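You operate a simulated robot arm through the tools that you are given. There is no shell and no other tool. Be economical: measure what you need, move in short steps, check, and stop when the job is done.

You run a simulated two-armed robot. Do the job below in one go: nothing can be reset, and whatever is moved stays where it is left.

TASK
Hold the seeds pouch and zip it shut, cap the red flask, and stand both in the clear crate. Set down upright: what you pick out.

The check looks at the end state, three seconds after you hand in, the way a careful person would. Anything else that was tipped, shoved, dropped, spilled or broken makes it a failure. Lids that push on must go on centred and level and be pressed home; caps that screw on are set level and turned clockwise until they are tight.

THE ROBOT
Two 6-joint arms with two-finger parallel grippers on one trunk, on a base that drives. Base frame: it is fixed to the floor where the robot stands at the start and does not move with it; the origin is under the middle of the robot, x ahead of it, y to its left, z up. Lengths are in mm, angles in rad, forces in N, time in s.
The left shoulder is at the start at [-77, 177, 832], the right one opposite. With the tool pointing down near the work surface each hand reaches from about 100 to 700 mm from the robot's upright axis, wherever it stands, measured 20 degrees to its own side. Places, roughly: inside of the clear crate [500, 100, 900]; yellow pouch slider [500, -600, 1100]. Payload 1.57 kg a hand.
The TCP of each hand is the grasp point between the finger pads, 30 mm short of the fingertips. In the tool frame z runs along the fingers and y along their closing line. The gripper opens to 80 mm. The fingers are 17 mm wide and 12 mm thick; the gripper's body (40 by 82 mm) begins 80 mm behind the TCP.
Orientation is told as [roll, pitch, yaw] about the base's x, y, z axes, in that order, counted from this pose: with the fingers straight down and closing along the base's y, the tool's x points along the base's -x, its y along +y and its z along -z.

THE INTERFACE
- The arms move only by the tool step_arm. It takes "left_series", "right_series" or both (then of equal length, played together; a hand with none holds still); each is a list of rows, each a list of 7 numbers: the shift along the base's x, y, z in mm, then the turn, a rotation vector about the base's x, y, z in rad, then the gripper command, from -1 (shut) to 1 (fully open), values between in proportion. In form: [[dx, dy, dz, ax, ay, az, claw], ...]. A call has 1 to 12 rows; each row is the pose to reach, as a shift and turn from the pose commanded when the call began. Rows are played at 5 a second. More than 50 mm and 0.15 rad between two rows, or a gripper value outside its range, and nothing of the call is played. Where a pose cannot be reached the arm comes as near as it can. A force on the tool above 50 N (or 10 N above the force at the start of the call, whichever is more), or a blocked arm, ends the call early, and 0.2 s more pass. The fingers move at their own pace (about 72 mm/s each) and stop on an object; they squeeze with about 21 N. The grip force told is the motor's: it shows also when the fingers shut on nothing. Time passes only in rows, and 0.2 s behind the last, so rows that repeat a pose let the fingers close. The reply holds the time, the measured pose of the TCP, the force on the tool along the base axes, the opening and the grip force, in the units named above and with some noise, with the torque about the TCP (base axes, N m) and any sound that the robot's microphone picked up.
- Cameras (640 x 400 px; columns grow to the right, rows downward): "scene" is now at [38.9, -18.3, 1558.6]; the picture's right is [-0.24, -0.97, 0.00], its down [-0.68, 0.17, -0.71] and it looks along [0.69, -0.17, -0.70] (base axes); focal length 268 px, centre (320, 200). "left" rides on the left gripper at [72, 7, -122] in its tool frame; the picture's right is [-0.09, 1.00, 0.00], its down [-0.84, -0.08, -0.54] and it looks along [-0.54, -0.05, 0.84] (tool axes); focal length 238 px, centre (320, 200). "right" rides on the right gripper at [72, -7, -122] in its tool frame; the picture's right is [0.09, 1.00, 0.00], its down [-0.84, 0.08, -0.54] and it looks along [-0.54, 0.05, 0.84] (tool axes); focal length 238 px, centre (320, 200). There is no depth. A picture from a camera that has moved, and an enlarged one, comes with that camera's place and axes in the base frame and with its lens.
- camera(camera): a new picture of that camera. No time passes.
- raise_lower(by): slides the trunk up (or, below 0, down) by that many mm; the arms and the scene camera ride with it, the base frame stays. It gives what a move gives, with no picture.
- roll_base(legs): drives the robot by 1 to 6 legs, each [ahead, left, turn to the left] in mm, mm and rad, along the robot's own axes; the way and the turn of a leg run together, so that a leg with both is an arc; at most 1500 mm and 3.142 rad a leg. The arms and the cameras ride along, it lands a little off, and it stops where it bumps. It gives what a move gives.
- pan_tilt(pan, tilt): turns the head with the scene camera to pan (to the left, within 2.496 rad either way) and tilt (down, from -0.506 to 1.204), counted from straight ahead of the robot. It gives what a move gives.
- enlarge(camera, box): a new picture of the part [left, top, right, bottom] of that camera's present view, enlarged. No time passes.
- finish_job(): hands the job in; it is judged then, once.

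Work in short steps. Places have to be worked out from the pictures, the camera data and where the tool is seen: move nearer, look again, correct. Check each grasp and each placing, and mend what went wrong. You have 120 turns and 108 pictures in all, those below and enlarged ones among them. Open the grippers and draw the arms clear of the work before you hand the job in, unless the task says otherwise; then end with one line.

The tools are called after "Call:" as a command line: name --argument value ..., lists and objects as JSON in quotes. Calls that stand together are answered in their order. step_arm: Moves the arms, as the interface text tells. Its arguments: {"type":"object","properties":{"left_series":{"type":"array","items":{"type":"array","items":{"type":"number"}}},"right_series":{"type":"array","items":{"type":"array","items":{"type":"number"}}}},"required":[]} The other tools are called the same way: raise_lower (by) slides the trunk up or down; roll_base (legs) drives the base; pan_tilt (pan, tilt) turns the head that bears the scene camera; camera (camera) takes a picture; enlarge (camera, box) takes an enlarged picture of a part of a camera's view; finish_job () hands the job in.

At the start:

```text
t: 0.0
left_tool_pos: [350.4, 1.1, 1316.0]
left_tool_rot: [-0.001, 0.0, 0.001]
left_ft_force: [-0.4, 0.7, -0.3]
left_wrist_torque: [0.03, 0.02, -0.01]
left_width: 80.1
left_grasp_force: 0.1
right_tool_pos: [281.0, -386.9, 1327.2]
right_tool_rot: [-0.002, 0.001, -0.001]
right_ft_force: [0.6, -0.1, 0.5]
right_wrist_torque: [0.01, -0.04, 0.01]
right_width: 80.1
right_grasp_force: 0.0
trunk travel left (down, up): [-275.0, 53.0]
robot x, y, heading: [2.0, 0.8, -0.001]
head pan, tilt: [-0.237, 0.782]
```

scene: 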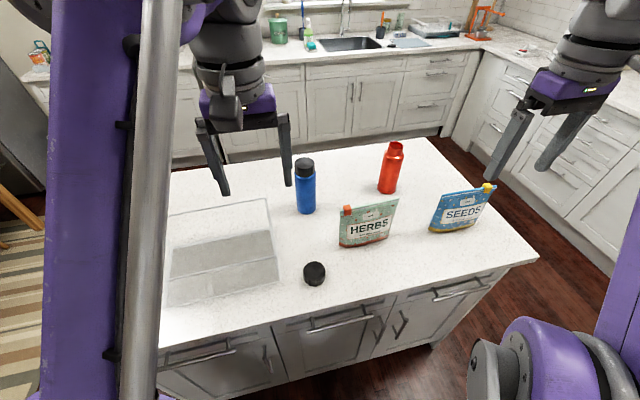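
right: 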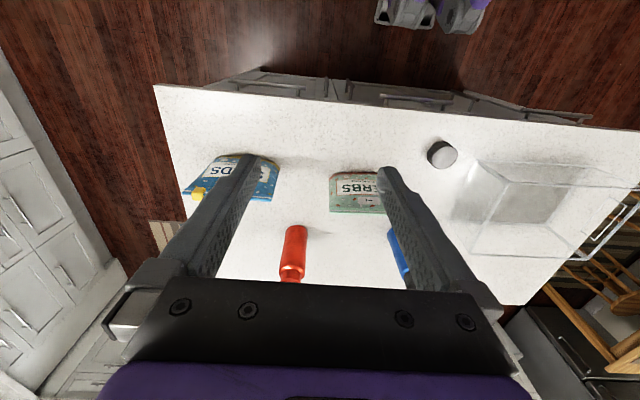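
left: 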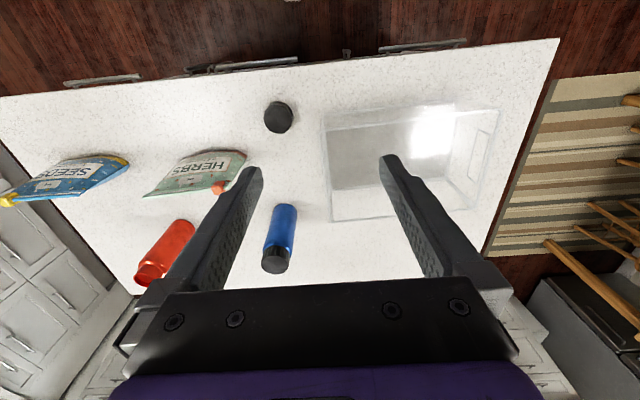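

The scene shows the counter with crate, black cap, red and blue flasks, and two pouches. I enlarge the pouches and the cap/flask for detail.

Call:
enlarge --camera "scene" --box '[320, 130, 520, 255]'

Call:
enlarge --camera "scene" --box '[150, 180, 350, 305]'

```text
3.20 times, centred on (420, 192) of scene
camera zoom: at [38.9, -18.3, 1558.6], right [-0.24, -0.97, 0.0], down [-0.68, 0.17, -0.71], along [0.69, -0.17, -0.7], focal length 857 px, centre (0, 224)
```

zoom: 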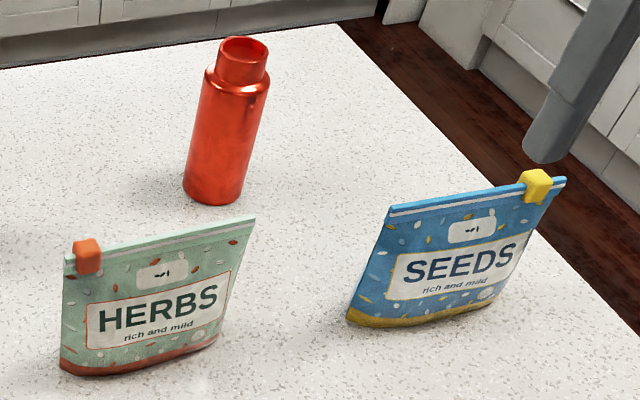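

```text
3.20 times, centred on (250, 242) of scene
camera zoom: at [38.9, -18.3, 1558.6], right [-0.24, -0.97, 0.0], down [-0.68, 0.17, -0.71], along [0.69, -0.17, -0.7], focal length 857 px, centre (544, 64)
```

zoom: 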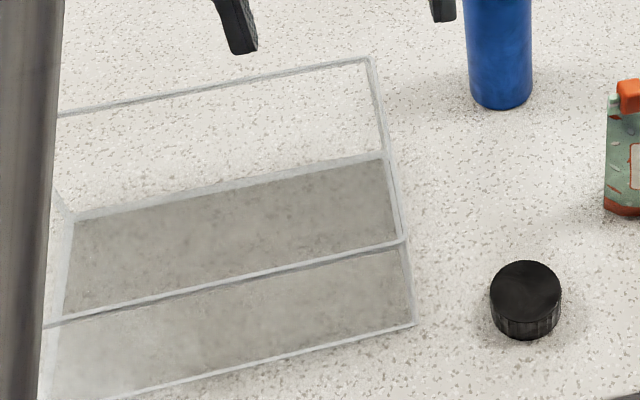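

I judge the counter top near z≈915, seeds pouch around x≈460, y −460…−615 with top z≈1065, slider at its right end, the red flask near [663,−421], the cap near [397,−90], and the crate x 403–589, y 0–287, height ≈120. The pouch is first, so I drive right to have it in front and look again.

Call:
roll_base --legs '[[0, -500, 0]]'

Call:
pan_tilt --pan -0.05 --tilt 0.8

Call:
camera --camera "scene"

Call:
camera --camera "left"

```text
t: 4.8
left_tool_pos: [351.4, -490.6, 1315.2]
left_tool_rot: [0.002, -0.001, 0.007]
left_ft_force: [0.4, 1.1, 0.9]
left_wrist_torque: [-0.02, 0.0, 0.0]
left_width: 80.1
left_grasp_force: 0.1
right_tool_pos: [283.1, -878.7, 1326.3]
right_tool_rot: [0.001, 0.001, 0.004]
right_ft_force: [-0.3, 0.4, 0.1]
right_wrist_torque: [0.02, -0.03, 0.04]
right_width: 79.9
right_grasp_force: 0.0
trunk travel left (down, up): [-275.0, 53.0]
robot x, y, heading: [0.3, -491.5, 0.008]
head pan, tilt: [-0.237, 0.782]
```

```text
t: 5.6
left_tool_pos: [351.6, -491.1, 1314.9]
left_tool_rot: [0.001, -0.001, 0.005]
left_ft_force: [-0.4, 0.3, 0.2]
left_wrist_torque: [0.01, 0.03, 0.04]
left_width: 80.1
left_grasp_force: 0.1
right_tool_pos: [283.6, -878.1, 1327.0]
right_tool_rot: [0.002, 0.0, 0.005]
right_ft_force: [0.9, -0.3, -0.6]
right_wrist_torque: [-0.03, -0.02, -0.01]
right_width: 79.8
right_grasp_force: 0.0
trunk travel left (down, up): [-275.0, 53.0]
robot x, y, heading: [1.6, -490.7, 0.009]
head pan, tilt: [-0.051, 0.799]
```

```text
102 pictures are left
camera scene: at [41.5, -496.6, 1557.2], right [-0.05, -1.0, 0.0], down [-0.72, 0.03, -0.7], along [0.7, -0.03, -0.72], focal length 268 px, centre (320, 200)
```

scene: 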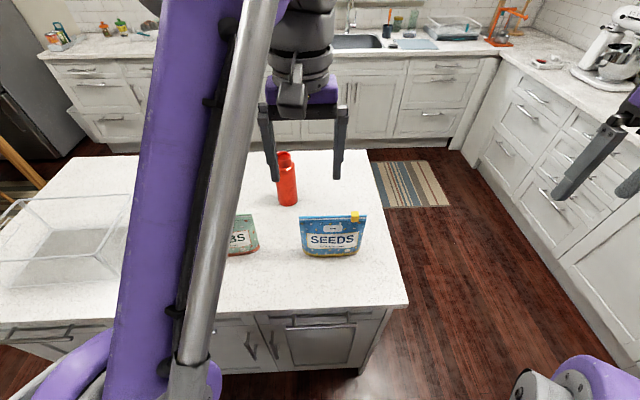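

```text
101 pictures are left
camera left: at [280.5, -485.6, 1437.8], right [0.09, 1.0, 0.0], down [0.84, -0.07, 0.54], along [0.54, -0.05, -0.84], focal length 238 px, centre (320, 200)
```

left: 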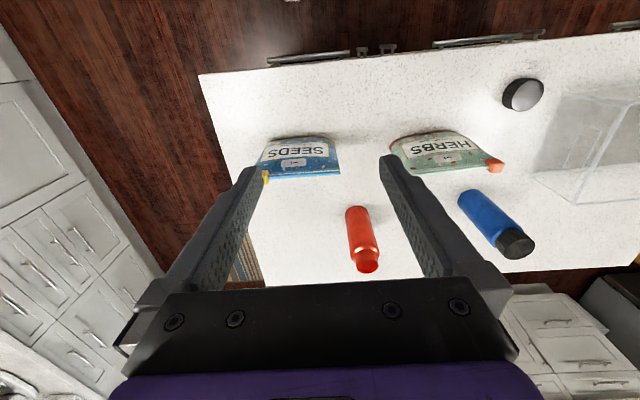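

The pouch is now straight ahead. I enlarge it in both views to fix its position and slider.

Call:
enlarge --camera "scene" --box '[270, 190, 390, 265]'

Call:
enlarge --camera "left" --box '[240, 120, 368, 200]'

```text
5.33 times, centred on (330, 228) of scene
camera zoom: at [41.5, -496.6, 1557.2], right [-0.05, -1.0, 0.0], down [-0.72, 0.03, -0.7], along [0.7, -0.03, -0.72], focal length 1428 px, centre (267, 53)
```

zoom: 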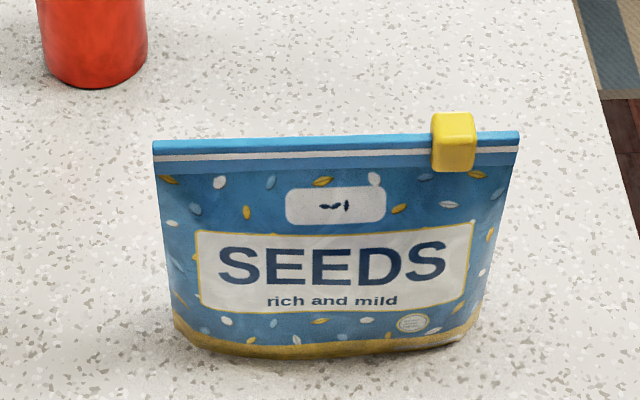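

```text
5.00 times, centred on (304, 160) of left
camera zoom: at [280.5, -485.6, 1437.8], right [0.09, 1.0, 0.0], down [0.84, -0.07, 0.54], along [0.54, -0.05, -0.84], focal length 1192 px, centre (400, 400)
```

zoom: 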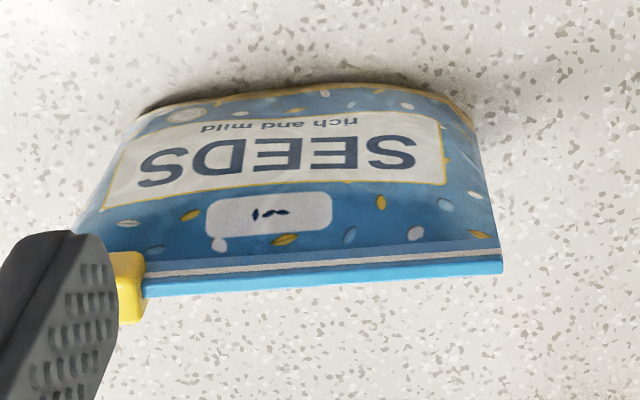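

Triangulation puts the zip line from [464,−465,1069] to [460,−628,1067], slider at about [459,−598,1063]. The right hand will turn to point along +y to pinch the right edge, while the left hand yaws so it closes along x and moves above the slider.

Call:
step_arm --right_series '[[11.8, 7.9, -11.8, 0.0808, 0.0808, -0.0808, 1], [23.6, 15.8, -23.6, 0.1616, 0.1616, -0.1616, 1], [35.4, 23.7, -35.4, 0.2424, 0.2424, -0.2424, 1], [47.2, 31.6, -47.2, 0.3232, 0.3232, -0.3232, 1], [59, 39.5, -59, 0.404, 0.404, -0.404, 1], [70.8, 47.4, -70.8, 0.4848, 0.4848, -0.4848, 1], [82.6, 55.3, -82.6, 0.5656, 0.5656, -0.5656, 1], [94.4, 63.2, -94.4, 0.6464, 0.6464, -0.6464, 1], [106.2, 71.1, -106.2, 0.7272, 0.7272, -0.7272, 1], [118, 79, -118, 0.808, 0.808, -0.808, 1], [129.8, 86.9, -129.8, 0.8888, 0.8888, -0.8888, 1], [141.6, 94.8, -141.6, 0.9696, 0.9696, -0.9696, 1]]' --left_series '[[9, -9, -5, 0, 0, -0.131, 1], [18, -18, -10, 0, 0, -0.262, 1], [27, -27, -16, 0, 0, -0.393, 1], [36, -36, -21, 0, 0, -0.524, 1], [45, -45, -27, 0, 0, -0.655, 1], [54, -54, -32, 0, 0, -0.785, 1], [63, -62, -38, 0, 0, -0.916, 1], [72, -71, -43, 0, 0, -1.047, 1], [81, -80, -49, 0, 0, -1.178, 1], [90, -89, -54, 0, 0, -1.309, 1], [99, -98, -60, 0, 0, -1.44, 1], [108, -107, -65, 0, 0, -1.571, 1]]'

```text
t: 6.6
left_tool_pos: [387.2, -527.4, 1294.6]
left_tool_rot: [0.0, -0.001, -0.511]
left_ft_force: [0.0, -0.3, 0.1]
left_wrist_torque: [0.02, -0.01, -0.01]
left_width: 79.9
left_grasp_force: 0.0
left hand out of reach, approached as far as the arm can: row 5
right_tool_pos: [334.1, -849.3, 1278.1]
right_tool_rot: [0.276, 0.336, -0.246]
right_ft_force: [6.5, -13.9, -16.8]
right_wrist_torque: [2.55, 0.12, 0.94]
right_width: 79.9
right_grasp_force: 0.0
trunk travel left (down, up): [-275.0, 53.0]
robot x, y, heading: [4.1, -492.0, 0.005]
head pan, tilt: [-0.051, 0.799]
stopped in row 5 (right hand): the force on the tool passed its limit at 153 N (the readings are from after the stop); the commanded pose is now the measured one
```

The right hand met a force and the left hand hit a reach limit. I look for what was touched.

Call:
camera --camera "scene"

Call:
camera --camera "right"

Call:
pan_tilt --pan -0.9 --tilt 0.6

Call:
camera --camera "scene"

```text
98 pictures are left
camera scene: at [42.4, -497.2, 1557.2], right [-0.05, -1.0, 0.0], down [-0.72, 0.03, -0.7], along [0.7, -0.03, -0.72], focal length 268 px, centre (320, 200)
```

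scene: 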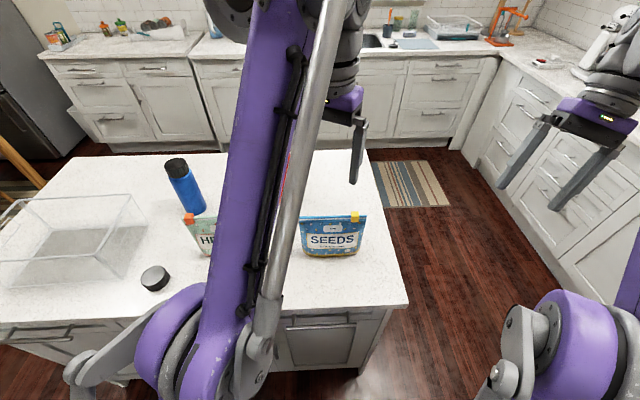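

```text
97 pictures are left
camera right: at [294.7, -882.4, 1411.1], right [0.24, 0.93, 0.29], down [0.92, -0.31, 0.24], along [0.31, 0.21, -0.93], focal length 238 px, centre (320, 200)
```

right: 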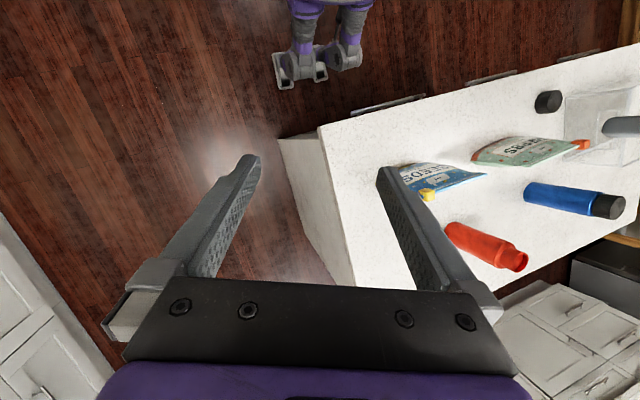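

```text
t: 7.8
left_tool_pos: [385.5, -526.9, 1294.1]
left_tool_rot: [-0.001, 0.0, -0.514]
left_ft_force: [0.8, -0.3, -0.3]
left_wrist_torque: [0.0, -0.01, 0.02]
left_width: 80.1
left_grasp_force: 0.1
right_tool_pos: [331.5, -849.3, 1279.6]
right_tool_rot: [0.276, 0.338, -0.247]
right_ft_force: [8.8, -30.2, -30.3]
right_wrist_torque: [5.42, -0.34, 1.86]
right_width: 79.9
right_grasp_force: 0.1
trunk travel left (down, up): [-275.0, 53.0]
robot x, y, heading: [0.4, -493.5, 0.007]
head pan, tilt: [-0.901, 0.6]
```

```text
96 pictures are left
camera scene: at [16.0, -561.7, 1574.0], right [-0.78, -0.63, 0.0], down [-0.35, 0.44, -0.82], along [0.52, -0.64, -0.57], focal length 268 px, centre (320, 200)
```

scene: 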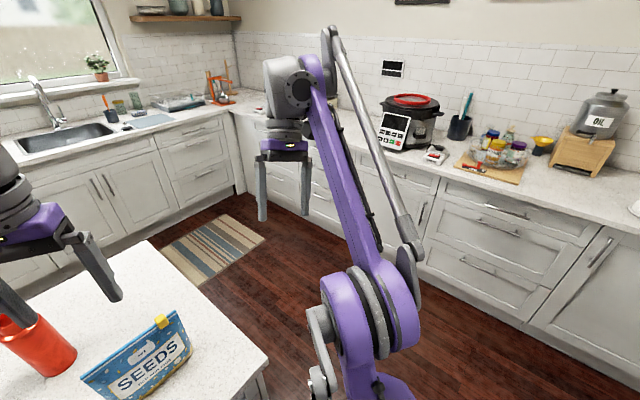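

No outside object was touched; the right wrist appears to be folding on itself in that turn. I undo that turn and try the left yaw the other way round.

Call:
step_arm --right_series '[[-12, -8, 12, -0.078, -0.078, 0.078, 1], [-24, -16, 24, -0.156, -0.156, 0.156, 1], [-35, -24, 35, -0.234, -0.234, 0.234, 1], [-45, -30, 45, -0.306, -0.306, 0.306, 1], [-45, -30, 45, -0.306, -0.306, 0.306, 1]]' --left_series '[[0, 0, 0, 0, 0, 0.13, 1], [0, 0, 0, 0, 0, 0.26, 1], [0, 0, 0, 0, 0, 0.39, 1], [0, 0, 0, 0, 0, 0.514, 1], [0, 0, 0, 0, 0, 0.64, 1]]'

Call:
step_arm --left_series '[[0, 0, 0, 0, 0, 0.13, 1], [0, 0, 0, 0, 0, 0.26, 1], [0, 0, 0, 0, 0, 0.39, 1], [0, 0, 0, 0, 0, 0.52, 1], [0, 0, 0, 0, 0, 0.65, 1], [0, 0, 0, 0, 0, 0.78, 1], [0, 0, 0, 0, 0, 0.91, 1], [0, 0, 0, 0, 0, 1.04, 1], [0, 0, 0, 0, 0, 1.17, 1], [0, 0, 0, 0, 0, 1.3, 1], [0, 0, 0, 0, 0, 1.43, 1]]'

```text
t: 9.0
left_tool_pos: [387.2, -527.3, 1293.5]
left_tool_rot: [0.0, 0.0, 0.128]
left_ft_force: [0.4, -0.2, 0.1]
left_wrist_torque: [0.01, 0.03, -0.02]
left_width: 79.8
left_grasp_force: 0.0
right_tool_pos: [288.6, -879.9, 1323.5]
right_tool_rot: [0.006, -0.001, 0.016]
right_ft_force: [0.4, -0.5, -0.4]
right_wrist_torque: [0.0, 0.03, -0.01]
right_width: 80.1
right_grasp_force: 0.1
trunk travel left (down, up): [-275.0, 53.0]
robot x, y, heading: [-1.1, -494.8, 0.006]
head pan, tilt: [-0.901, 0.6]
```

```text
t: 11.4
left_tool_pos: [386.5, -524.5, 1294.8]
left_tool_rot: [-0.001, -0.002, 1.56]
left_ft_force: [-0.7, -0.5, -0.3]
left_wrist_torque: [-0.02, -0.02, 0.01]
left_width: 79.6
left_grasp_force: 0.0
right_tool_pos: [287.3, -879.1, 1322.9]
right_tool_rot: [0.004, 0.0, 0.016]
right_ft_force: [-0.6, -0.1, -0.1]
right_wrist_torque: [0.0, 0.0, 0.02]
right_width: 80.2
right_grasp_force: 0.1
trunk travel left (down, up): [-275.0, 53.0]
robot x, y, heading: [5.5, -494.8, 0.009]
head pan, tilt: [-0.901, 0.6]
```

Left yaw +90° works, so the mirrored right yaw −90° should too, followed by a roll about x. First I yaw the right hand and move it forward a bit.

Call:
step_arm --right_series '[[10, 5, -5, 0, 0, -0.13, 1], [20, 10, -10, 0, 0, -0.26, 1], [30, 15, -15, 0, 0, -0.39, 1], [40, 20, -20, 0, 0, -0.52, 1], [50, 25, -25, 0, 0, -0.65, 1], [60, 30, -30, 0, 0, -0.78, 1], [70, 35, -35, 0, 0, -0.91, 1], [80, 40, -40, 0, 0, -1.04, 1], [90, 45, -45, 0, 0, -1.17, 1], [100, 50, -50, 0, 0, -1.3, 1], [110, 55, -55, 0, 0, -1.43, 1], [120, 60, -60, 0, 0, -1.57, 1]]'

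Call:
step_arm --right_series '[[5, 0, 0, 0.13, 0, 0, 1], [10, 0, 0, 0.26, 0, 0, 1], [15, 0, 0, 0.39, 0, 0, 1], [20, 0, 0, 0.52, 0, 0, 1], [25, 0, 0, 0.65, 0, 0, 1], [30, 0, 0, 0.78, 0, 0, 1]]'

Call:
camera --camera "scene"

```text
t: 14.0
left_tool_pos: [387.1, -526.0, 1293.8]
left_tool_rot: [0.0, -0.001, 1.555]
left_ft_force: [-0.1, 0.4, -0.1]
left_wrist_torque: [-0.02, 0.01, -0.02]
left_width: 80.1
left_grasp_force: 0.0
right_tool_pos: [409.0, -819.1, 1261.9]
right_tool_rot: [0.005, -0.001, -1.559]
right_ft_force: [0.5, 0.4, -0.5]
right_wrist_torque: [0.0, 0.01, -0.01]
right_width: 79.8
right_grasp_force: 0.1
trunk travel left (down, up): [-275.0, 53.0]
robot x, y, heading: [-0.1, -494.5, 0.004]
head pan, tilt: [-0.901, 0.6]
```

```text
t: 15.4
left_tool_pos: [386.3, -527.3, 1293.1]
left_tool_rot: [-0.001, 0.001, 1.555]
left_ft_force: [0.3, -0.1, -0.2]
left_wrist_torque: [0.02, -0.03, 0.0]
left_width: 80.0
left_grasp_force: 0.1
right_tool_pos: [437.4, -818.7, 1262.9]
right_tool_rot: [0.023, 0.783, -1.548]
right_ft_force: [0.6, 0.8, 0.5]
right_wrist_torque: [-0.01, 0.01, 0.04]
right_width: 80.2
right_grasp_force: 0.1
trunk travel left (down, up): [-275.0, 53.0]
robot x, y, heading: [-0.4, -495.5, 0.011]
head pan, tilt: [-0.901, 0.6]
```

```text
95 pictures are left
camera scene: at [16.4, -562.6, 1574.0], right [-0.78, -0.62, 0.0], down [-0.35, 0.44, -0.82], along [0.52, -0.64, -0.57], focal length 268 px, centre (320, 200)
```

scene: 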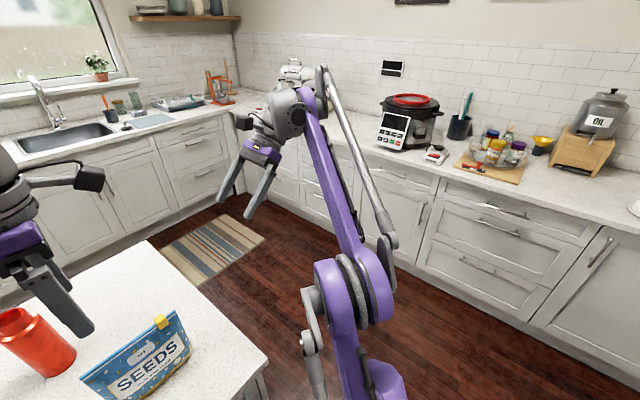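

Works cleanly at 45°. I tilt the right hand further (to ~75°) and bring it to a pre-grasp position right of the pouch edge, while moving the left hand above the slider's left, tilted slightly.

Call:
step_arm --right_series '[[3, 10, -30, 0.075, 0, 0, 1], [6, 20, -60, 0.15, 0, 0, 1], [9, 32, -90, 0.225, 0, 0, 1], [12, 46, -120, 0.3, 0, 0, 1], [15, 62, -150, 0.375, 0, 0, 1], [18, 80, -180, 0.45, 0, 0, 1], [20, 98, -210, 0.52, 0, 0, 1], [21, 115, -238, 0.52, 0, 0, 1]]' --left_series '[[10, 0, -8, -0.05, 0, 0, 1], [20, 0, -16, -0.1, 0, 0, 1], [30, 0, -24, -0.15, 0, 0, 1], [40, 0, -32, -0.2, 0, 0, 1], [50, 0, -40, -0.25, 0, 0, 1], [60, 0, -48, -0.3, 0, 0, 1], [70, 0, -54, -0.35, 0, 0, 1], [72, 0, -60, -0.4, 0, 0, 1]]'

Call:
pan_tilt --pan -0.2 --tilt 0.8

Call:
camera --camera "scene"

Call:
camera --camera "right"

Call:
camera --camera "left"

```text
t: 17.2
left_tool_pos: [458.0, -525.7, 1234.1]
left_tool_rot: [-0.007, 0.401, 1.553]
left_ft_force: [-0.8, 0.2, 0.0]
left_wrist_torque: [-0.02, 0.01, 0.0]
left_width: 80.2
left_grasp_force: 0.1
right_tool_pos: [456.6, -705.5, 1025.8]
right_tool_rot: [0.064, 1.298, -1.509]
right_ft_force: [0.1, 0.9, 1.3]
right_wrist_torque: [-0.02, 0.01, 0.0]
right_width: 79.9
right_grasp_force: 0.0
trunk travel left (down, up): [-275.0, 53.0]
robot x, y, heading: [0.3, -492.3, 0.007]
head pan, tilt: [-0.901, 0.6]
```

```text
t: 18.2
left_tool_pos: [457.7, -526.2, 1234.0]
left_tool_rot: [-0.008, 0.399, 1.557]
left_ft_force: [0.5, -0.7, -0.4]
left_wrist_torque: [0.01, -0.02, -0.01]
left_width: 80.1
left_grasp_force: 0.1
right_tool_pos: [457.9, -704.5, 1026.8]
right_tool_rot: [0.066, 1.297, -1.509]
right_ft_force: [-0.2, -0.4, -0.6]
right_wrist_torque: [-0.03, 0.01, -0.02]
right_width: 80.1
right_grasp_force: 0.2
trunk travel left (down, up): [-275.0, 53.0]
robot x, y, heading: [-3.4, -492.4, 0.003]
head pan, tilt: [-0.201, 0.799]
```

```text
94 pictures are left
camera scene: at [40.0, -508.6, 1557.2], right [-0.2, -0.98, 0.0], down [-0.7, 0.14, -0.7], along [0.68, -0.14, -0.72], focal length 268 px, centre (320, 200)
```

scene: 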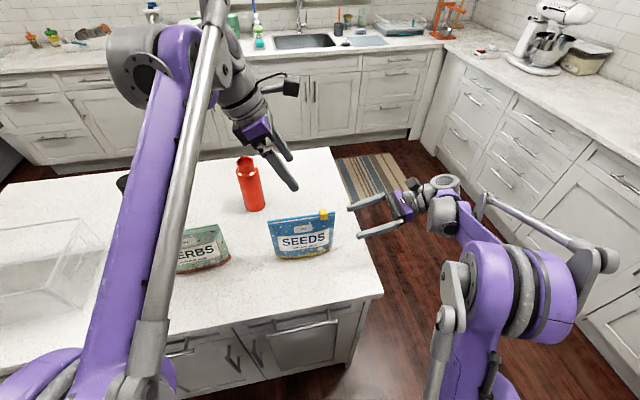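

```text
93 pictures are left
camera right: at [448.3, -803.7, 1129.3], right [0.99, 0.02, 0.11], down [0.09, -0.75, -0.66], along [0.06, 0.66, -0.74], focal length 238 px, centre (320, 200)
```

right: 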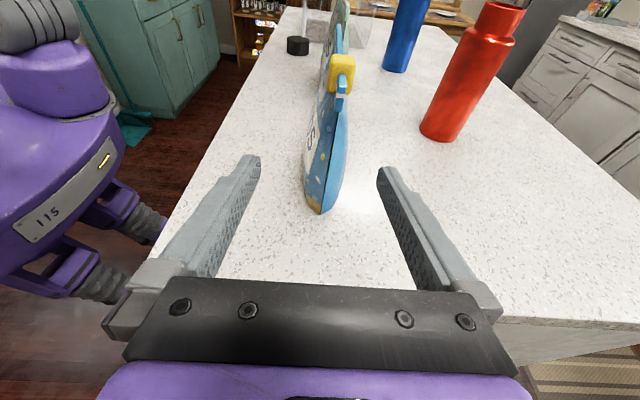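

```text
92 pictures are left
camera left: at [451.1, -545.8, 1374.5], right [-0.99, 0.1, -0.04], down [0.09, 0.98, 0.17], along [0.06, 0.17, -0.98], focal length 238 px, centre (320, 200)
```

left: 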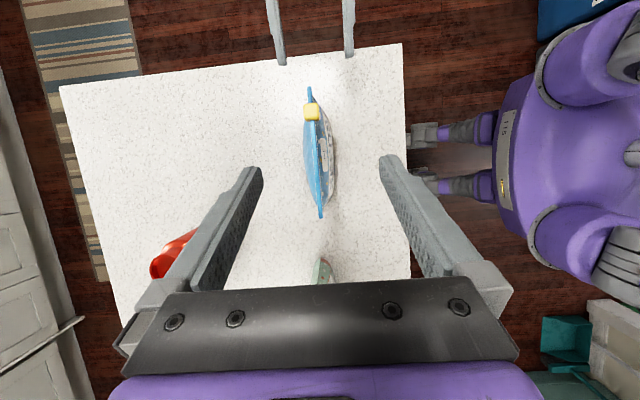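

Right-wrist and left-wrist views put the pouch plane at x≈469, right edge y≈−625, slider [469,−602]. I advance the right hand to straddle the right edge, not closing yet.

Call:
step_arm --right_series '[[12, 20, -8, 0, 0, 0, 1], [12, 45, -15, 0, 0, 0, 1], [12, 70, -21, 0, 0, 0, 1], [12, 93, -26, 0, 0, 0, 1], [12, 93, -26, 0, 0, 0, 1]]'

Call:
camera --camera "right"

Call:
camera --camera "left"

```text
t: 19.4
left_tool_pos: [457.5, -526.2, 1234.2]
left_tool_rot: [-0.008, 0.398, 1.555]
left_ft_force: [0.1, -0.2, 0.0]
left_wrist_torque: [-0.01, -0.04, 0.02]
left_width: 80.0
left_grasp_force: 0.0
right_tool_pos: [469.9, -612.3, 1001.5]
right_tool_rot: [0.067, 1.298, -1.509]
right_ft_force: [0.5, -0.4, 0.4]
right_wrist_torque: [0.01, -0.03, 0.01]
right_width: 80.1
right_grasp_force: 0.0
trunk travel left (down, up): [-275.0, 53.0]
robot x, y, heading: [2.6, -496.2, 0.005]
head pan, tilt: [-0.201, 0.799]
```

```text
91 pictures are left
camera right: at [460.7, -710.6, 1103.3], right [0.99, 0.02, 0.11], down [0.09, -0.75, -0.66], along [0.06, 0.66, -0.74], focal length 238 px, centre (320, 200)
```

right: 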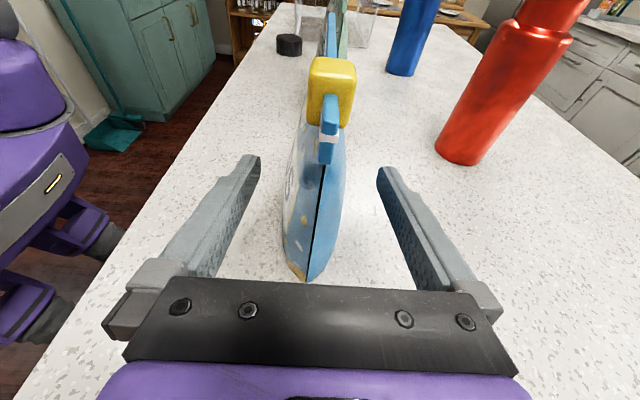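

```text
90 pictures are left
camera left: at [451.1, -546.1, 1374.5], right [-0.99, 0.1, -0.04], down [0.09, 0.98, 0.17], along [0.06, 0.17, -0.98], focal length 238 px, centre (320, 200)
```

left: 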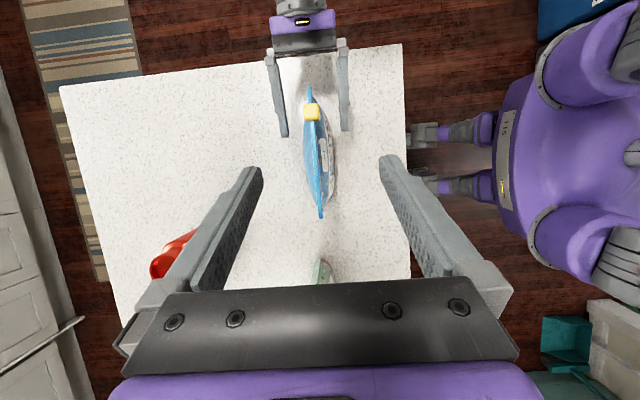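

The fingers straddle the pouch edge, well centred. I close the right gripper.

Call:
step_arm --right_series '[[0, 0, 0, 0, 0, 0, 0.3], [0, 0, 0, 0, 0, 0, -0.3], [0, 0, 0, 0, 0, 0, -1], [0, 0, 0, 0, 0, 0, -1], [0, 0, 0, 0, 0, 0, -1]]'

Call:
camera --camera "right"

Call:
camera --camera "left"

```text
t: 20.6
left_tool_pos: [457.2, -526.2, 1234.2]
left_tool_rot: [-0.007, 0.401, 1.555]
left_ft_force: [0.6, 0.4, -0.8]
left_wrist_torque: [0.0, -0.04, -0.02]
left_width: 80.1
left_grasp_force: 0.0
right_tool_pos: [469.2, -612.5, 1000.0]
right_tool_rot: [0.066, 1.298, -1.508]
right_ft_force: [-0.5, 0.3, -0.5]
right_wrist_torque: [0.05, 0.01, 0.05]
right_width: 26.4
right_grasp_force: 21.1
trunk travel left (down, up): [-275.0, 53.0]
robot x, y, heading: [-0.2, -496.9, 0.009]
head pan, tilt: [-0.201, 0.799]
```

```text
89 pictures are left
camera right: at [460.7, -710.6, 1103.4], right [0.99, 0.02, 0.11], down [0.09, -0.75, -0.66], along [0.06, 0.66, -0.74], focal length 238 px, centre (320, 200)
```

right: 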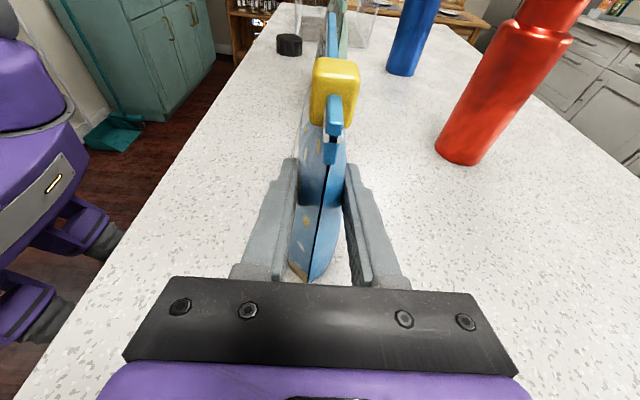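

```text
88 pictures are left
camera left: at [451.1, -545.8, 1374.5], right [-0.99, 0.1, -0.04], down [0.09, 0.98, 0.17], along [0.06, 0.17, -0.98], focal length 238 px, centre (320, 200)
```

left: 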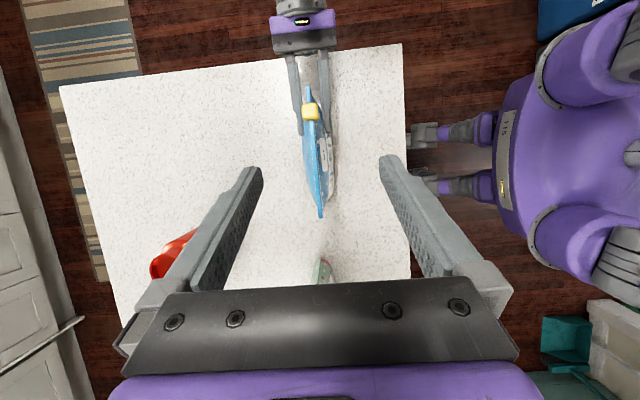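

Right grip holds the pouch (26 mm width, 21 N). Now the left hand comes down around the slider at about [469,−603,1066].

Call:
step_arm --left_series '[[6, -22, -45, 0, 0, 0, 0.5], [11, -45, -90, 0, 0, 0, 0.3], [11, -56, -116, 0, 0, 0, 0.2], [11, -66, -140, 0, 0, 0, 0.2], [11, -66, -140, 0, 0, 0, 0.2]]'

Call:
camera --camera "left"

Call:
camera --camera "right"

Call:
enlarge --camera "scene" --box '[220, 130, 380, 230]'

```text
refused: row 1 steps farther than a row can; nothing moved
```

```text
87 pictures are left
camera left: at [451.1, -545.8, 1374.5], right [-0.99, 0.1, -0.04], down [0.09, 0.98, 0.17], along [0.06, 0.17, -0.98], focal length 238 px, centre (320, 200)
```

left: 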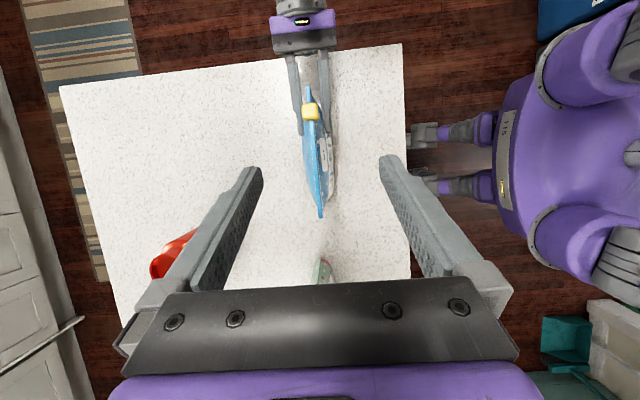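

```text
86 pictures are left
camera right: at [460.7, -710.6, 1103.4], right [0.99, 0.02, 0.11], down [0.09, -0.75, -0.66], along [0.06, 0.66, -0.74], focal length 238 px, centre (320, 200)
```

right: 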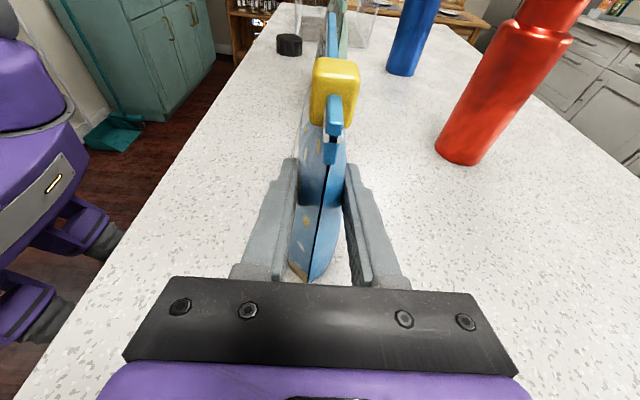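

```text
4.00 times, centred on (300, 180) of scene
camera zoom: at [39.9, -508.5, 1557.2], right [-0.19, -0.98, 0.0], down [-0.7, 0.14, -0.7], along [0.68, -0.14, -0.72], focal length 1071 px, centre (400, 280)
```

zoom: 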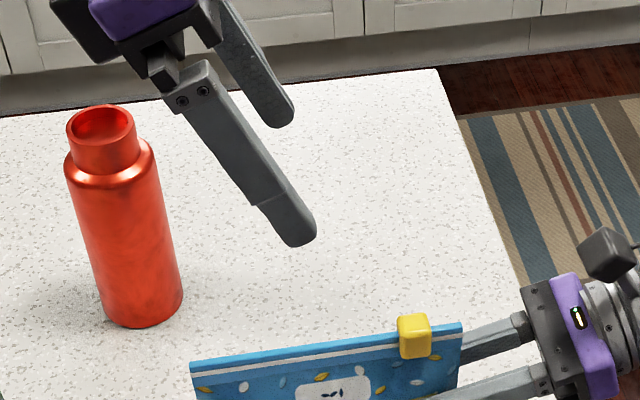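

The call was refused for a slightly long step, so I repeat with smaller rows.

Call:
step_arm --left_series '[[4, -15, -30, 0, 0, 0, 0.5], [8, -30, -60, 0, 0, 0, 0.3], [11, -45, -90, 0, 0, 0, 0.2], [11, -56, -116, 0, 0, 0, 0.2], [11, -66, -140, 0, 0, 0, 0.2], [11, -66, -140, 0, 0, 0, 0.2]]'

Call:
camera --camera "left"

Call:
enlarge --camera "scene" --box '[240, 150, 400, 250]'

```text
t: 22.1
left_tool_pos: [466.5, -591.1, 1093.3]
left_tool_rot: [-0.006, 0.398, 1.553]
left_ft_force: [0.3, 0.3, -0.3]
left_wrist_torque: [-0.02, 0.02, 0.0]
left_width: 48.0
left_grasp_force: 0.1
right_tool_pos: [469.7, -610.8, 1001.7]
right_tool_rot: [0.067, 1.299, -1.507]
right_ft_force: [0.0, 0.4, 0.4]
right_wrist_torque: [-0.02, 0.02, 0.01]
right_width: 26.5
right_grasp_force: 21.2
trunk travel left (down, up): [-275.0, 53.0]
robot x, y, heading: [2.3, -495.0, 0.005]
head pan, tilt: [-0.201, 0.799]
```

```text
84 pictures are left
camera left: at [459.8, -611.1, 1233.9], right [-0.99, 0.1, -0.04], down [0.09, 0.98, 0.17], along [0.06, 0.17, -0.98], focal length 238 px, centre (320, 200)
```

left: 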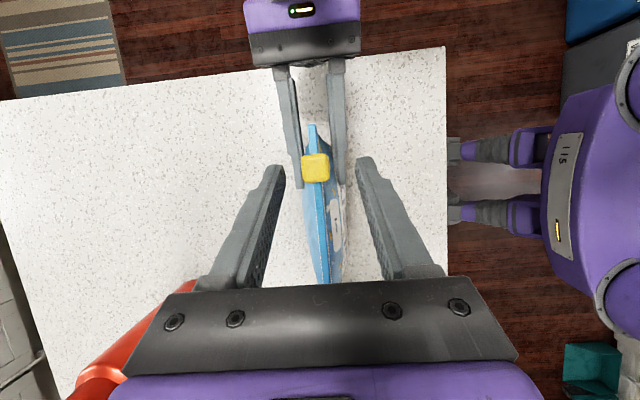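

```text
4.00 times, centred on (320, 200) of scene
camera zoom: at [39.8, -508.5, 1557.2], right [-0.19, -0.98, 0.0], down [-0.7, 0.14, -0.7], along [0.68, -0.14, -0.72], focal length 1071 px, centre (320, 200)
```

zoom: 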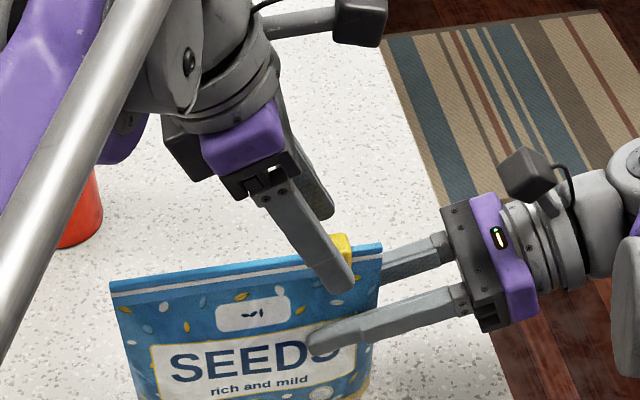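

Slider is at ≈[471,−605,1066]; I go the last 22 mm down-right and close on it.

Call:
step_arm --left_series '[[4, -7, -11, 0, 0, 0, 0.2], [4, -14, -22, 0, 0, 0, 0.2], [4, -14, -22, 0, 0, 0, -0.4], [4, -14, -22, 0, 0, 0, -1], [4, -14, -22, 0, 0, 0, -1]]'

Call:
camera --camera "left"

Call:
enlarge --camera "scene" --box '[260, 160, 360, 222]'

```text
t: 23.2
left_tool_pos: [472.0, -605.8, 1072.9]
left_tool_rot: [-0.005, 0.399, 1.553]
left_ft_force: [-13.7, -0.2, 2.3]
left_wrist_torque: [0.04, 0.74, 0.0]
left_width: 19.0
left_grasp_force: 20.8
right_tool_pos: [470.6, -611.9, 1001.8]
right_tool_rot: [0.073, 1.297, -1.505]
right_ft_force: [17.5, -0.5, 6.5]
right_wrist_torque: [0.3, -0.25, -0.28]
right_width: 26.3
right_grasp_force: 20.5
trunk travel left (down, up): [-275.0, 53.0]
robot x, y, heading: [2.3, -493.6, 0.007]
head pan, tilt: [-0.201, 0.799]
```

```text
82 pictures are left
camera left: at [465.8, -625.4, 1213.0], right [-0.99, 0.1, -0.04], down [0.09, 0.98, 0.17], along [0.06, 0.17, -0.98], focal length 238 px, centre (320, 200)
```

left: 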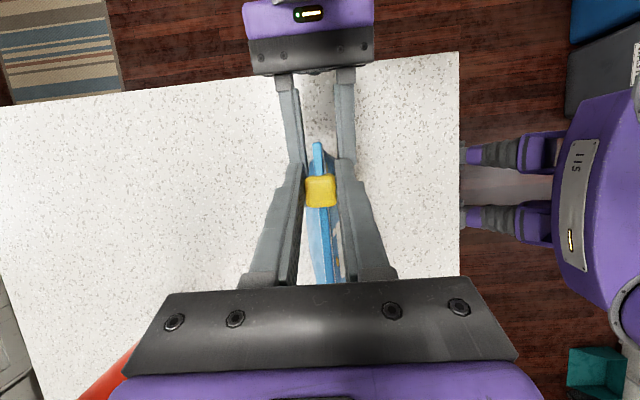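

```text
6.40 times, centred on (310, 191) of scene
camera zoom: at [39.8, -508.5, 1557.2], right [-0.19, -0.98, 0.0], down [-0.7, 0.14, -0.7], along [0.68, -0.14, -0.72], focal length 1714 px, centre (384, 258)
```

zoom: 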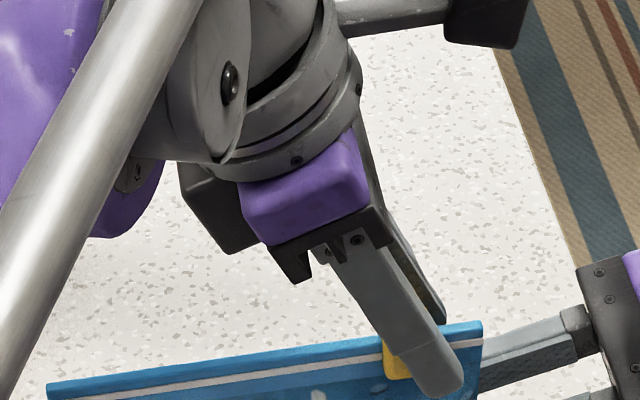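

Slider is gripped (19 mm). I pull it along +y in small steps, easing x by −1.5 mm to relieve side load.

Call:
step_arm --left_series '[[-1.5, 5, 0, 0, 0, 0, -1], [-1.5, 12, 0, 0, 0, 0, -1], [-1.5, 20, 0, 0, 0, 0, -1], [-1.5, 28, 0, 0, 0, 0, -1], [-1.5, 36, 0, 0, 0, 0, -1], [-1, 44, 0, 0, 0, 0, -1], [-1, 52, 0, 0, 0, 0, -1], [-1, 60, 0, 0, 0, 0, -1]]'

Call:
camera --camera "left"

Call:
camera --camera "right"

```text
t: 25.1
left_tool_pos: [471.5, -545.3, 1072.0]
left_tool_rot: [-0.007, 0.4, 1.554]
left_ft_force: [-16.9, 0.8, 10.4]
left_wrist_torque: [0.07, 0.77, -0.31]
left_width: 19.3
left_grasp_force: 21.0
right_tool_pos: [468.8, -611.3, 1001.2]
right_tool_rot: [0.072, 1.297, -1.504]
right_ft_force: [22.1, 0.2, 11.0]
right_wrist_torque: [-0.08, -0.49, -0.72]
right_width: 26.3
right_grasp_force: 21.1
trunk travel left (down, up): [-275.0, 53.0]
robot x, y, heading: [5.1, -492.8, 0.005]
head pan, tilt: [-0.201, 0.799]
```

```text
80 pictures are left
camera left: at [465.1, -564.9, 1212.6], right [-0.99, 0.1, -0.04], down [0.09, 0.98, 0.17], along [0.06, 0.17, -0.98], focal length 238 px, centre (320, 200)
```

left: 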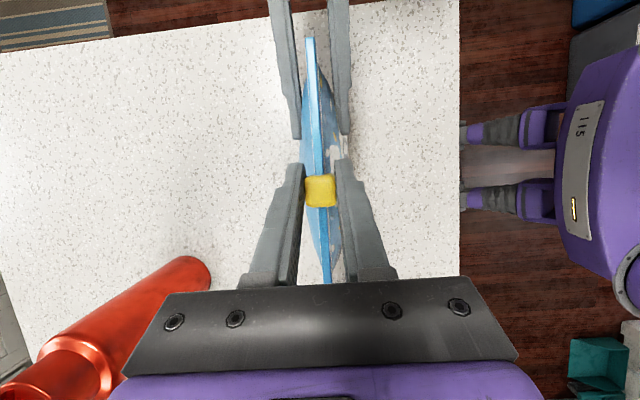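

```text
79 pictures are left
camera right: at [460.3, -710.4, 1103.9], right [0.99, 0.02, 0.11], down [0.09, -0.75, -0.66], along [0.07, 0.66, -0.74], focal length 238 px, centre (320, 200)
```

right: 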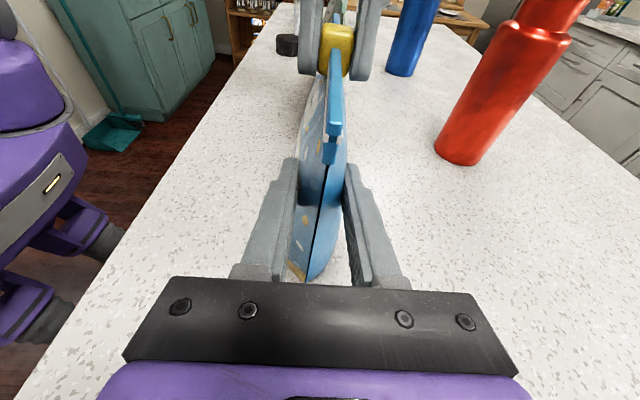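

The slider moves well. I continue to the end of the zip, shifting −x 3 mm and up 1.5 mm to follow the forces.

Call:
step_arm --left_series '[[-1.5, 6, 1, 0, 0, 0, -1], [-3, 14, 1.5, 0, 0, 0, -1], [-3, 22, 1.5, 0, 0, 0, -1], [-3, 30, 1.5, 0, 0, 0, -1], [-3, 38, 1.5, 0, 0, 0, -1], [-3, 45, 1.5, 0, 0, 0, -1], [-3, 51, 1.5, 0, 0, 0, -1], [-3, 56, 1.5, 0, 0, 0, -1]]'

Call:
camera --camera "left"

Call:
enlarge --camera "right" --box '[260, 0, 420, 100]'

```text
t: 26.9
left_tool_pos: [468.8, -490.7, 1072.9]
left_tool_rot: [-0.009, 0.402, 1.554]
left_ft_force: [3.9, -0.2, -1.9]
left_wrist_torque: [-0.01, -0.15, 0.24]
left_width: 19.2
left_grasp_force: 21.4
right_tool_pos: [468.8, -611.1, 1002.0]
right_tool_rot: [0.068, 1.296, -1.506]
right_ft_force: [-8.4, 1.7, 10.8]
right_wrist_torque: [0.29, 0.17, 0.42]
right_width: 26.3
right_grasp_force: 20.9
trunk travel left (down, up): [-275.0, 53.0]
robot x, y, heading: [-1.4, -496.0, 0.01]
head pan, tilt: [-0.201, 0.799]
```

```text
78 pictures are left
camera left: at [461.8, -510.2, 1214.3], right [-0.99, 0.1, -0.04], down [0.09, 0.98, 0.17], along [0.06, 0.17, -0.98], focal length 238 px, centre (320, 200)
```

left: 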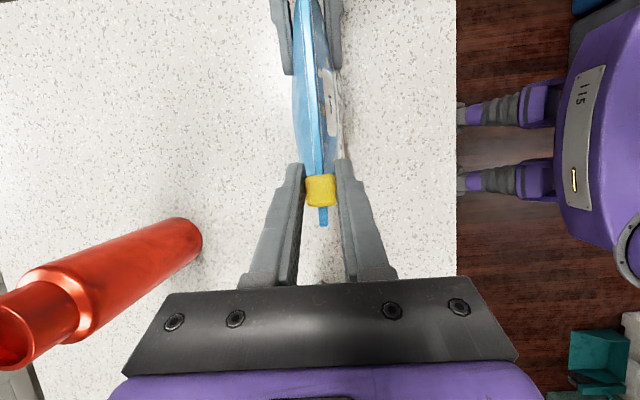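

```text
4.00 times, centred on (340, 50) of right
camera zoom: at [459.8, -710.1, 1103.7], right [0.99, 0.03, 0.11], down [0.09, -0.75, -0.66], along [0.06, 0.66, -0.75], focal length 953 px, centre (240, 800)
```

zoom: 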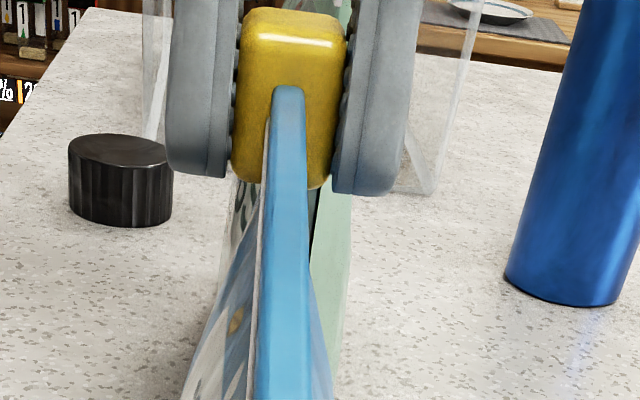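

Slider is now ~23 mm from the left end. I push further gently to find the end stop.

Call:
step_arm --left_series '[[0, 3, 0, 0, 0, 0, -1], [0, 6, 0, 0, 0, 0, -1], [0, 9, 0, 0, 0, 0, -1], [0, 12, 0, 0, 0, 0, -1]]'

Call:
camera --camera "left"

```text
t: 27.9
left_tool_pos: [468.7, -479.3, 1072.5]
left_tool_rot: [-0.007, 0.401, 1.553]
left_ft_force: [0.3, -12.8, -6.8]
left_wrist_torque: [-0.25, -0.05, 0.05]
left_width: 19.1
left_grasp_force: 20.6
right_tool_pos: [469.5, -610.4, 1001.3]
right_tool_rot: [0.068, 1.298, -1.505]
right_ft_force: [-1.0, 12.2, 7.3]
right_wrist_torque: [0.43, 0.03, 0.06]
right_width: 26.4
right_grasp_force: 20.7
trunk travel left (down, up): [-275.0, 53.0]
robot x, y, heading: [0.9, -488.5, 0.008]
head pan, tilt: [-0.201, 0.799]
```

```text
76 pictures are left
camera left: at [462.2, -497.9, 1213.4], right [-0.99, 0.1, -0.04], down [0.09, 0.98, 0.17], along [0.06, 0.17, -0.98], focal length 238 px, centre (320, 200)
```

left: 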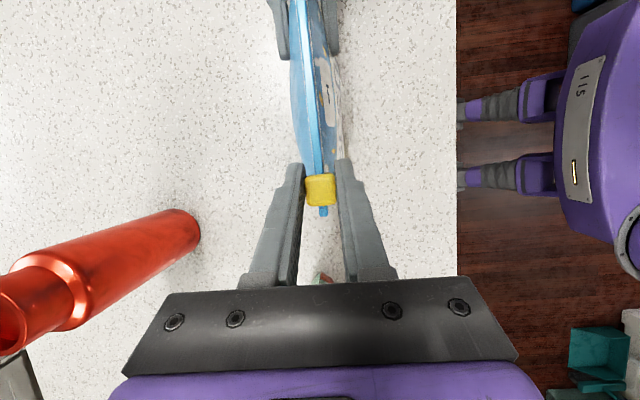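

The slider met its end stop (13 N) at the left end; the pouch is zipped. I open the left hand, draw it up, straighten it over the pouch's centre.

Call:
step_arm --left_series '[[0, -2, 0, 0, 0, 0, -1], [0, -2, 0, 0, 0, 0, -0.2], [0, -2, 0, 0, 0, 0, 0.2], [0, 10, 30, 0, 0, 0, 0.2], [0, 22, 60, 0, 0, 0, 0.2], [0, 10, 85, 0.1, 0, 0, 0.2], [0, -20, 95, 0.2, 0, 0, 0.2], [0, -45, 95, 0.3, 0, 0, 0.2], [0, -67, 95, 0.4, 0, 0, 0.2], [0, -67, 95, 0.4, 0, 0, 0.2]]'

Call:
camera --camera "left"

Call:
enlarge --camera "right" --box '[260, 0, 420, 100]'

```text
t: 30.1
left_tool_pos: [468.9, -547.1, 1170.4]
left_tool_rot: [-0.002, -0.001, 1.558]
left_ft_force: [0.1, 0.1, 0.2]
left_wrist_torque: [0.01, -0.03, 0.03]
left_width: 48.2
left_grasp_force: 0.0
right_tool_pos: [469.0, -610.2, 1001.2]
right_tool_rot: [0.065, 1.3, -1.507]
right_ft_force: [-0.4, -0.5, 3.1]
right_wrist_torque: [0.03, -0.02, -0.01]
right_width: 25.8
right_grasp_force: 21.1
trunk travel left (down, up): [-275.0, 53.0]
robot x, y, heading: [2.2, -488.8, 0.005]
head pan, tilt: [-0.201, 0.799]
```

```text
75 pictures are left
camera left: at [462.1, -619.4, 1291.9], right [-0.99, 0.11, 0.0], down [0.09, 0.83, 0.54], along [0.06, 0.54, -0.84], focal length 238 px, centre (320, 200)
```

left: 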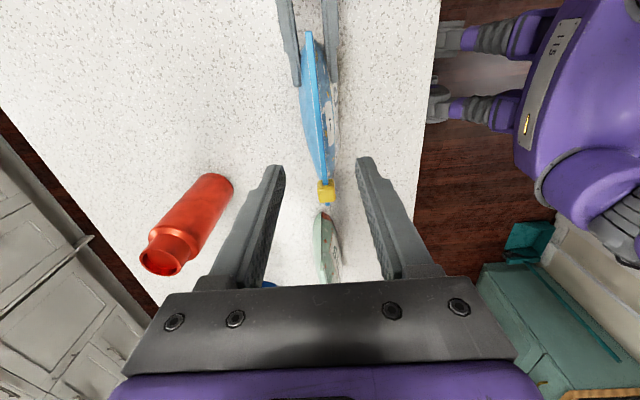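

```text
4.00 times, centred on (340, 50) of right
camera zoom: at [460.5, -710.7, 1103.5], right [0.99, 0.02, 0.11], down [0.09, -0.75, -0.66], along [0.06, 0.66, -0.74], focal length 953 px, centre (240, 800)
```

zoom: 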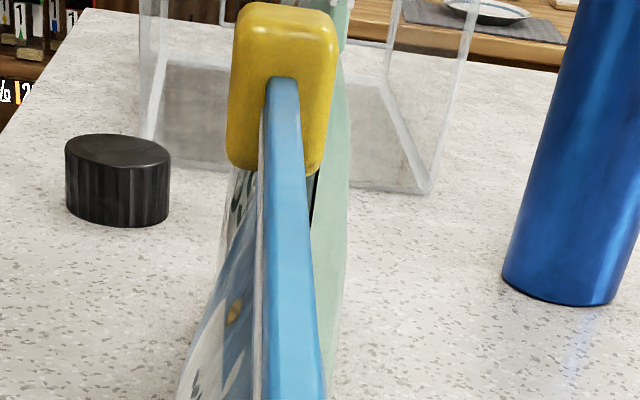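

Slider stays at the left end. I lower the left hand over the pouch's top centre and close.

Call:
step_arm --left_series '[[0, 0, -35, 0, 0, 0, 0.2], [0, 0, -70, 0, 0, 0, 0.2], [0, 0, -100, 0, 0, 0, 0.2], [0, 0, -127, 0, 0, 0, 0.2], [0, 0, -127, 0, 0, 0, -0.4], [0, 0, -127, 0, 0, 0, -1], [0, 0, -127, 0, 0, 0, -1], [0, 0, -127, 0, 0, 0, -1]]'

Call:
camera --camera "left"

```text
t: 31.9
left_tool_pos: [467.5, -547.4, 1041.5]
left_tool_rot: [-0.002, 0.001, 1.558]
left_ft_force: [11.8, -0.1, -0.6]
left_wrist_torque: [0.09, -0.38, 0.35]
left_width: 16.1
left_grasp_force: 21.0
right_tool_pos: [468.8, -610.8, 1001.7]
right_tool_rot: [0.064, 1.298, -1.507]
right_ft_force: [-14.4, -2.0, 7.8]
right_wrist_torque: [0.09, 0.09, 0.47]
right_width: 26.0
right_grasp_force: 20.8
trunk travel left (down, up): [-275.0, 53.0]
robot x, y, heading: [1.2, -493.8, 0.009]
head pan, tilt: [-0.201, 0.799]
```

```text
73 pictures are left
camera left: at [461.2, -620.9, 1163.1], right [-0.99, 0.11, 0.0], down [0.09, 0.84, 0.54], along [0.06, 0.54, -0.84], focal length 238 px, centre (320, 200)
```

left: 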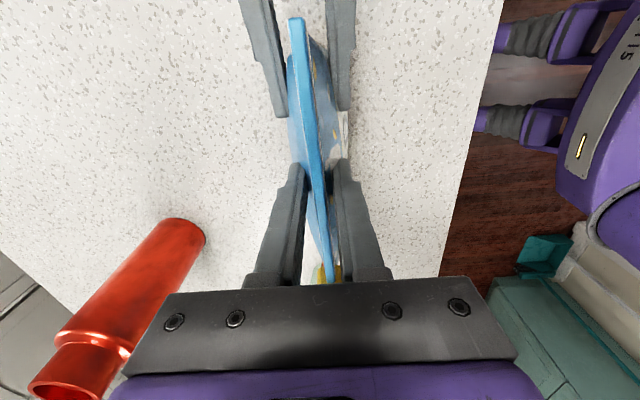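

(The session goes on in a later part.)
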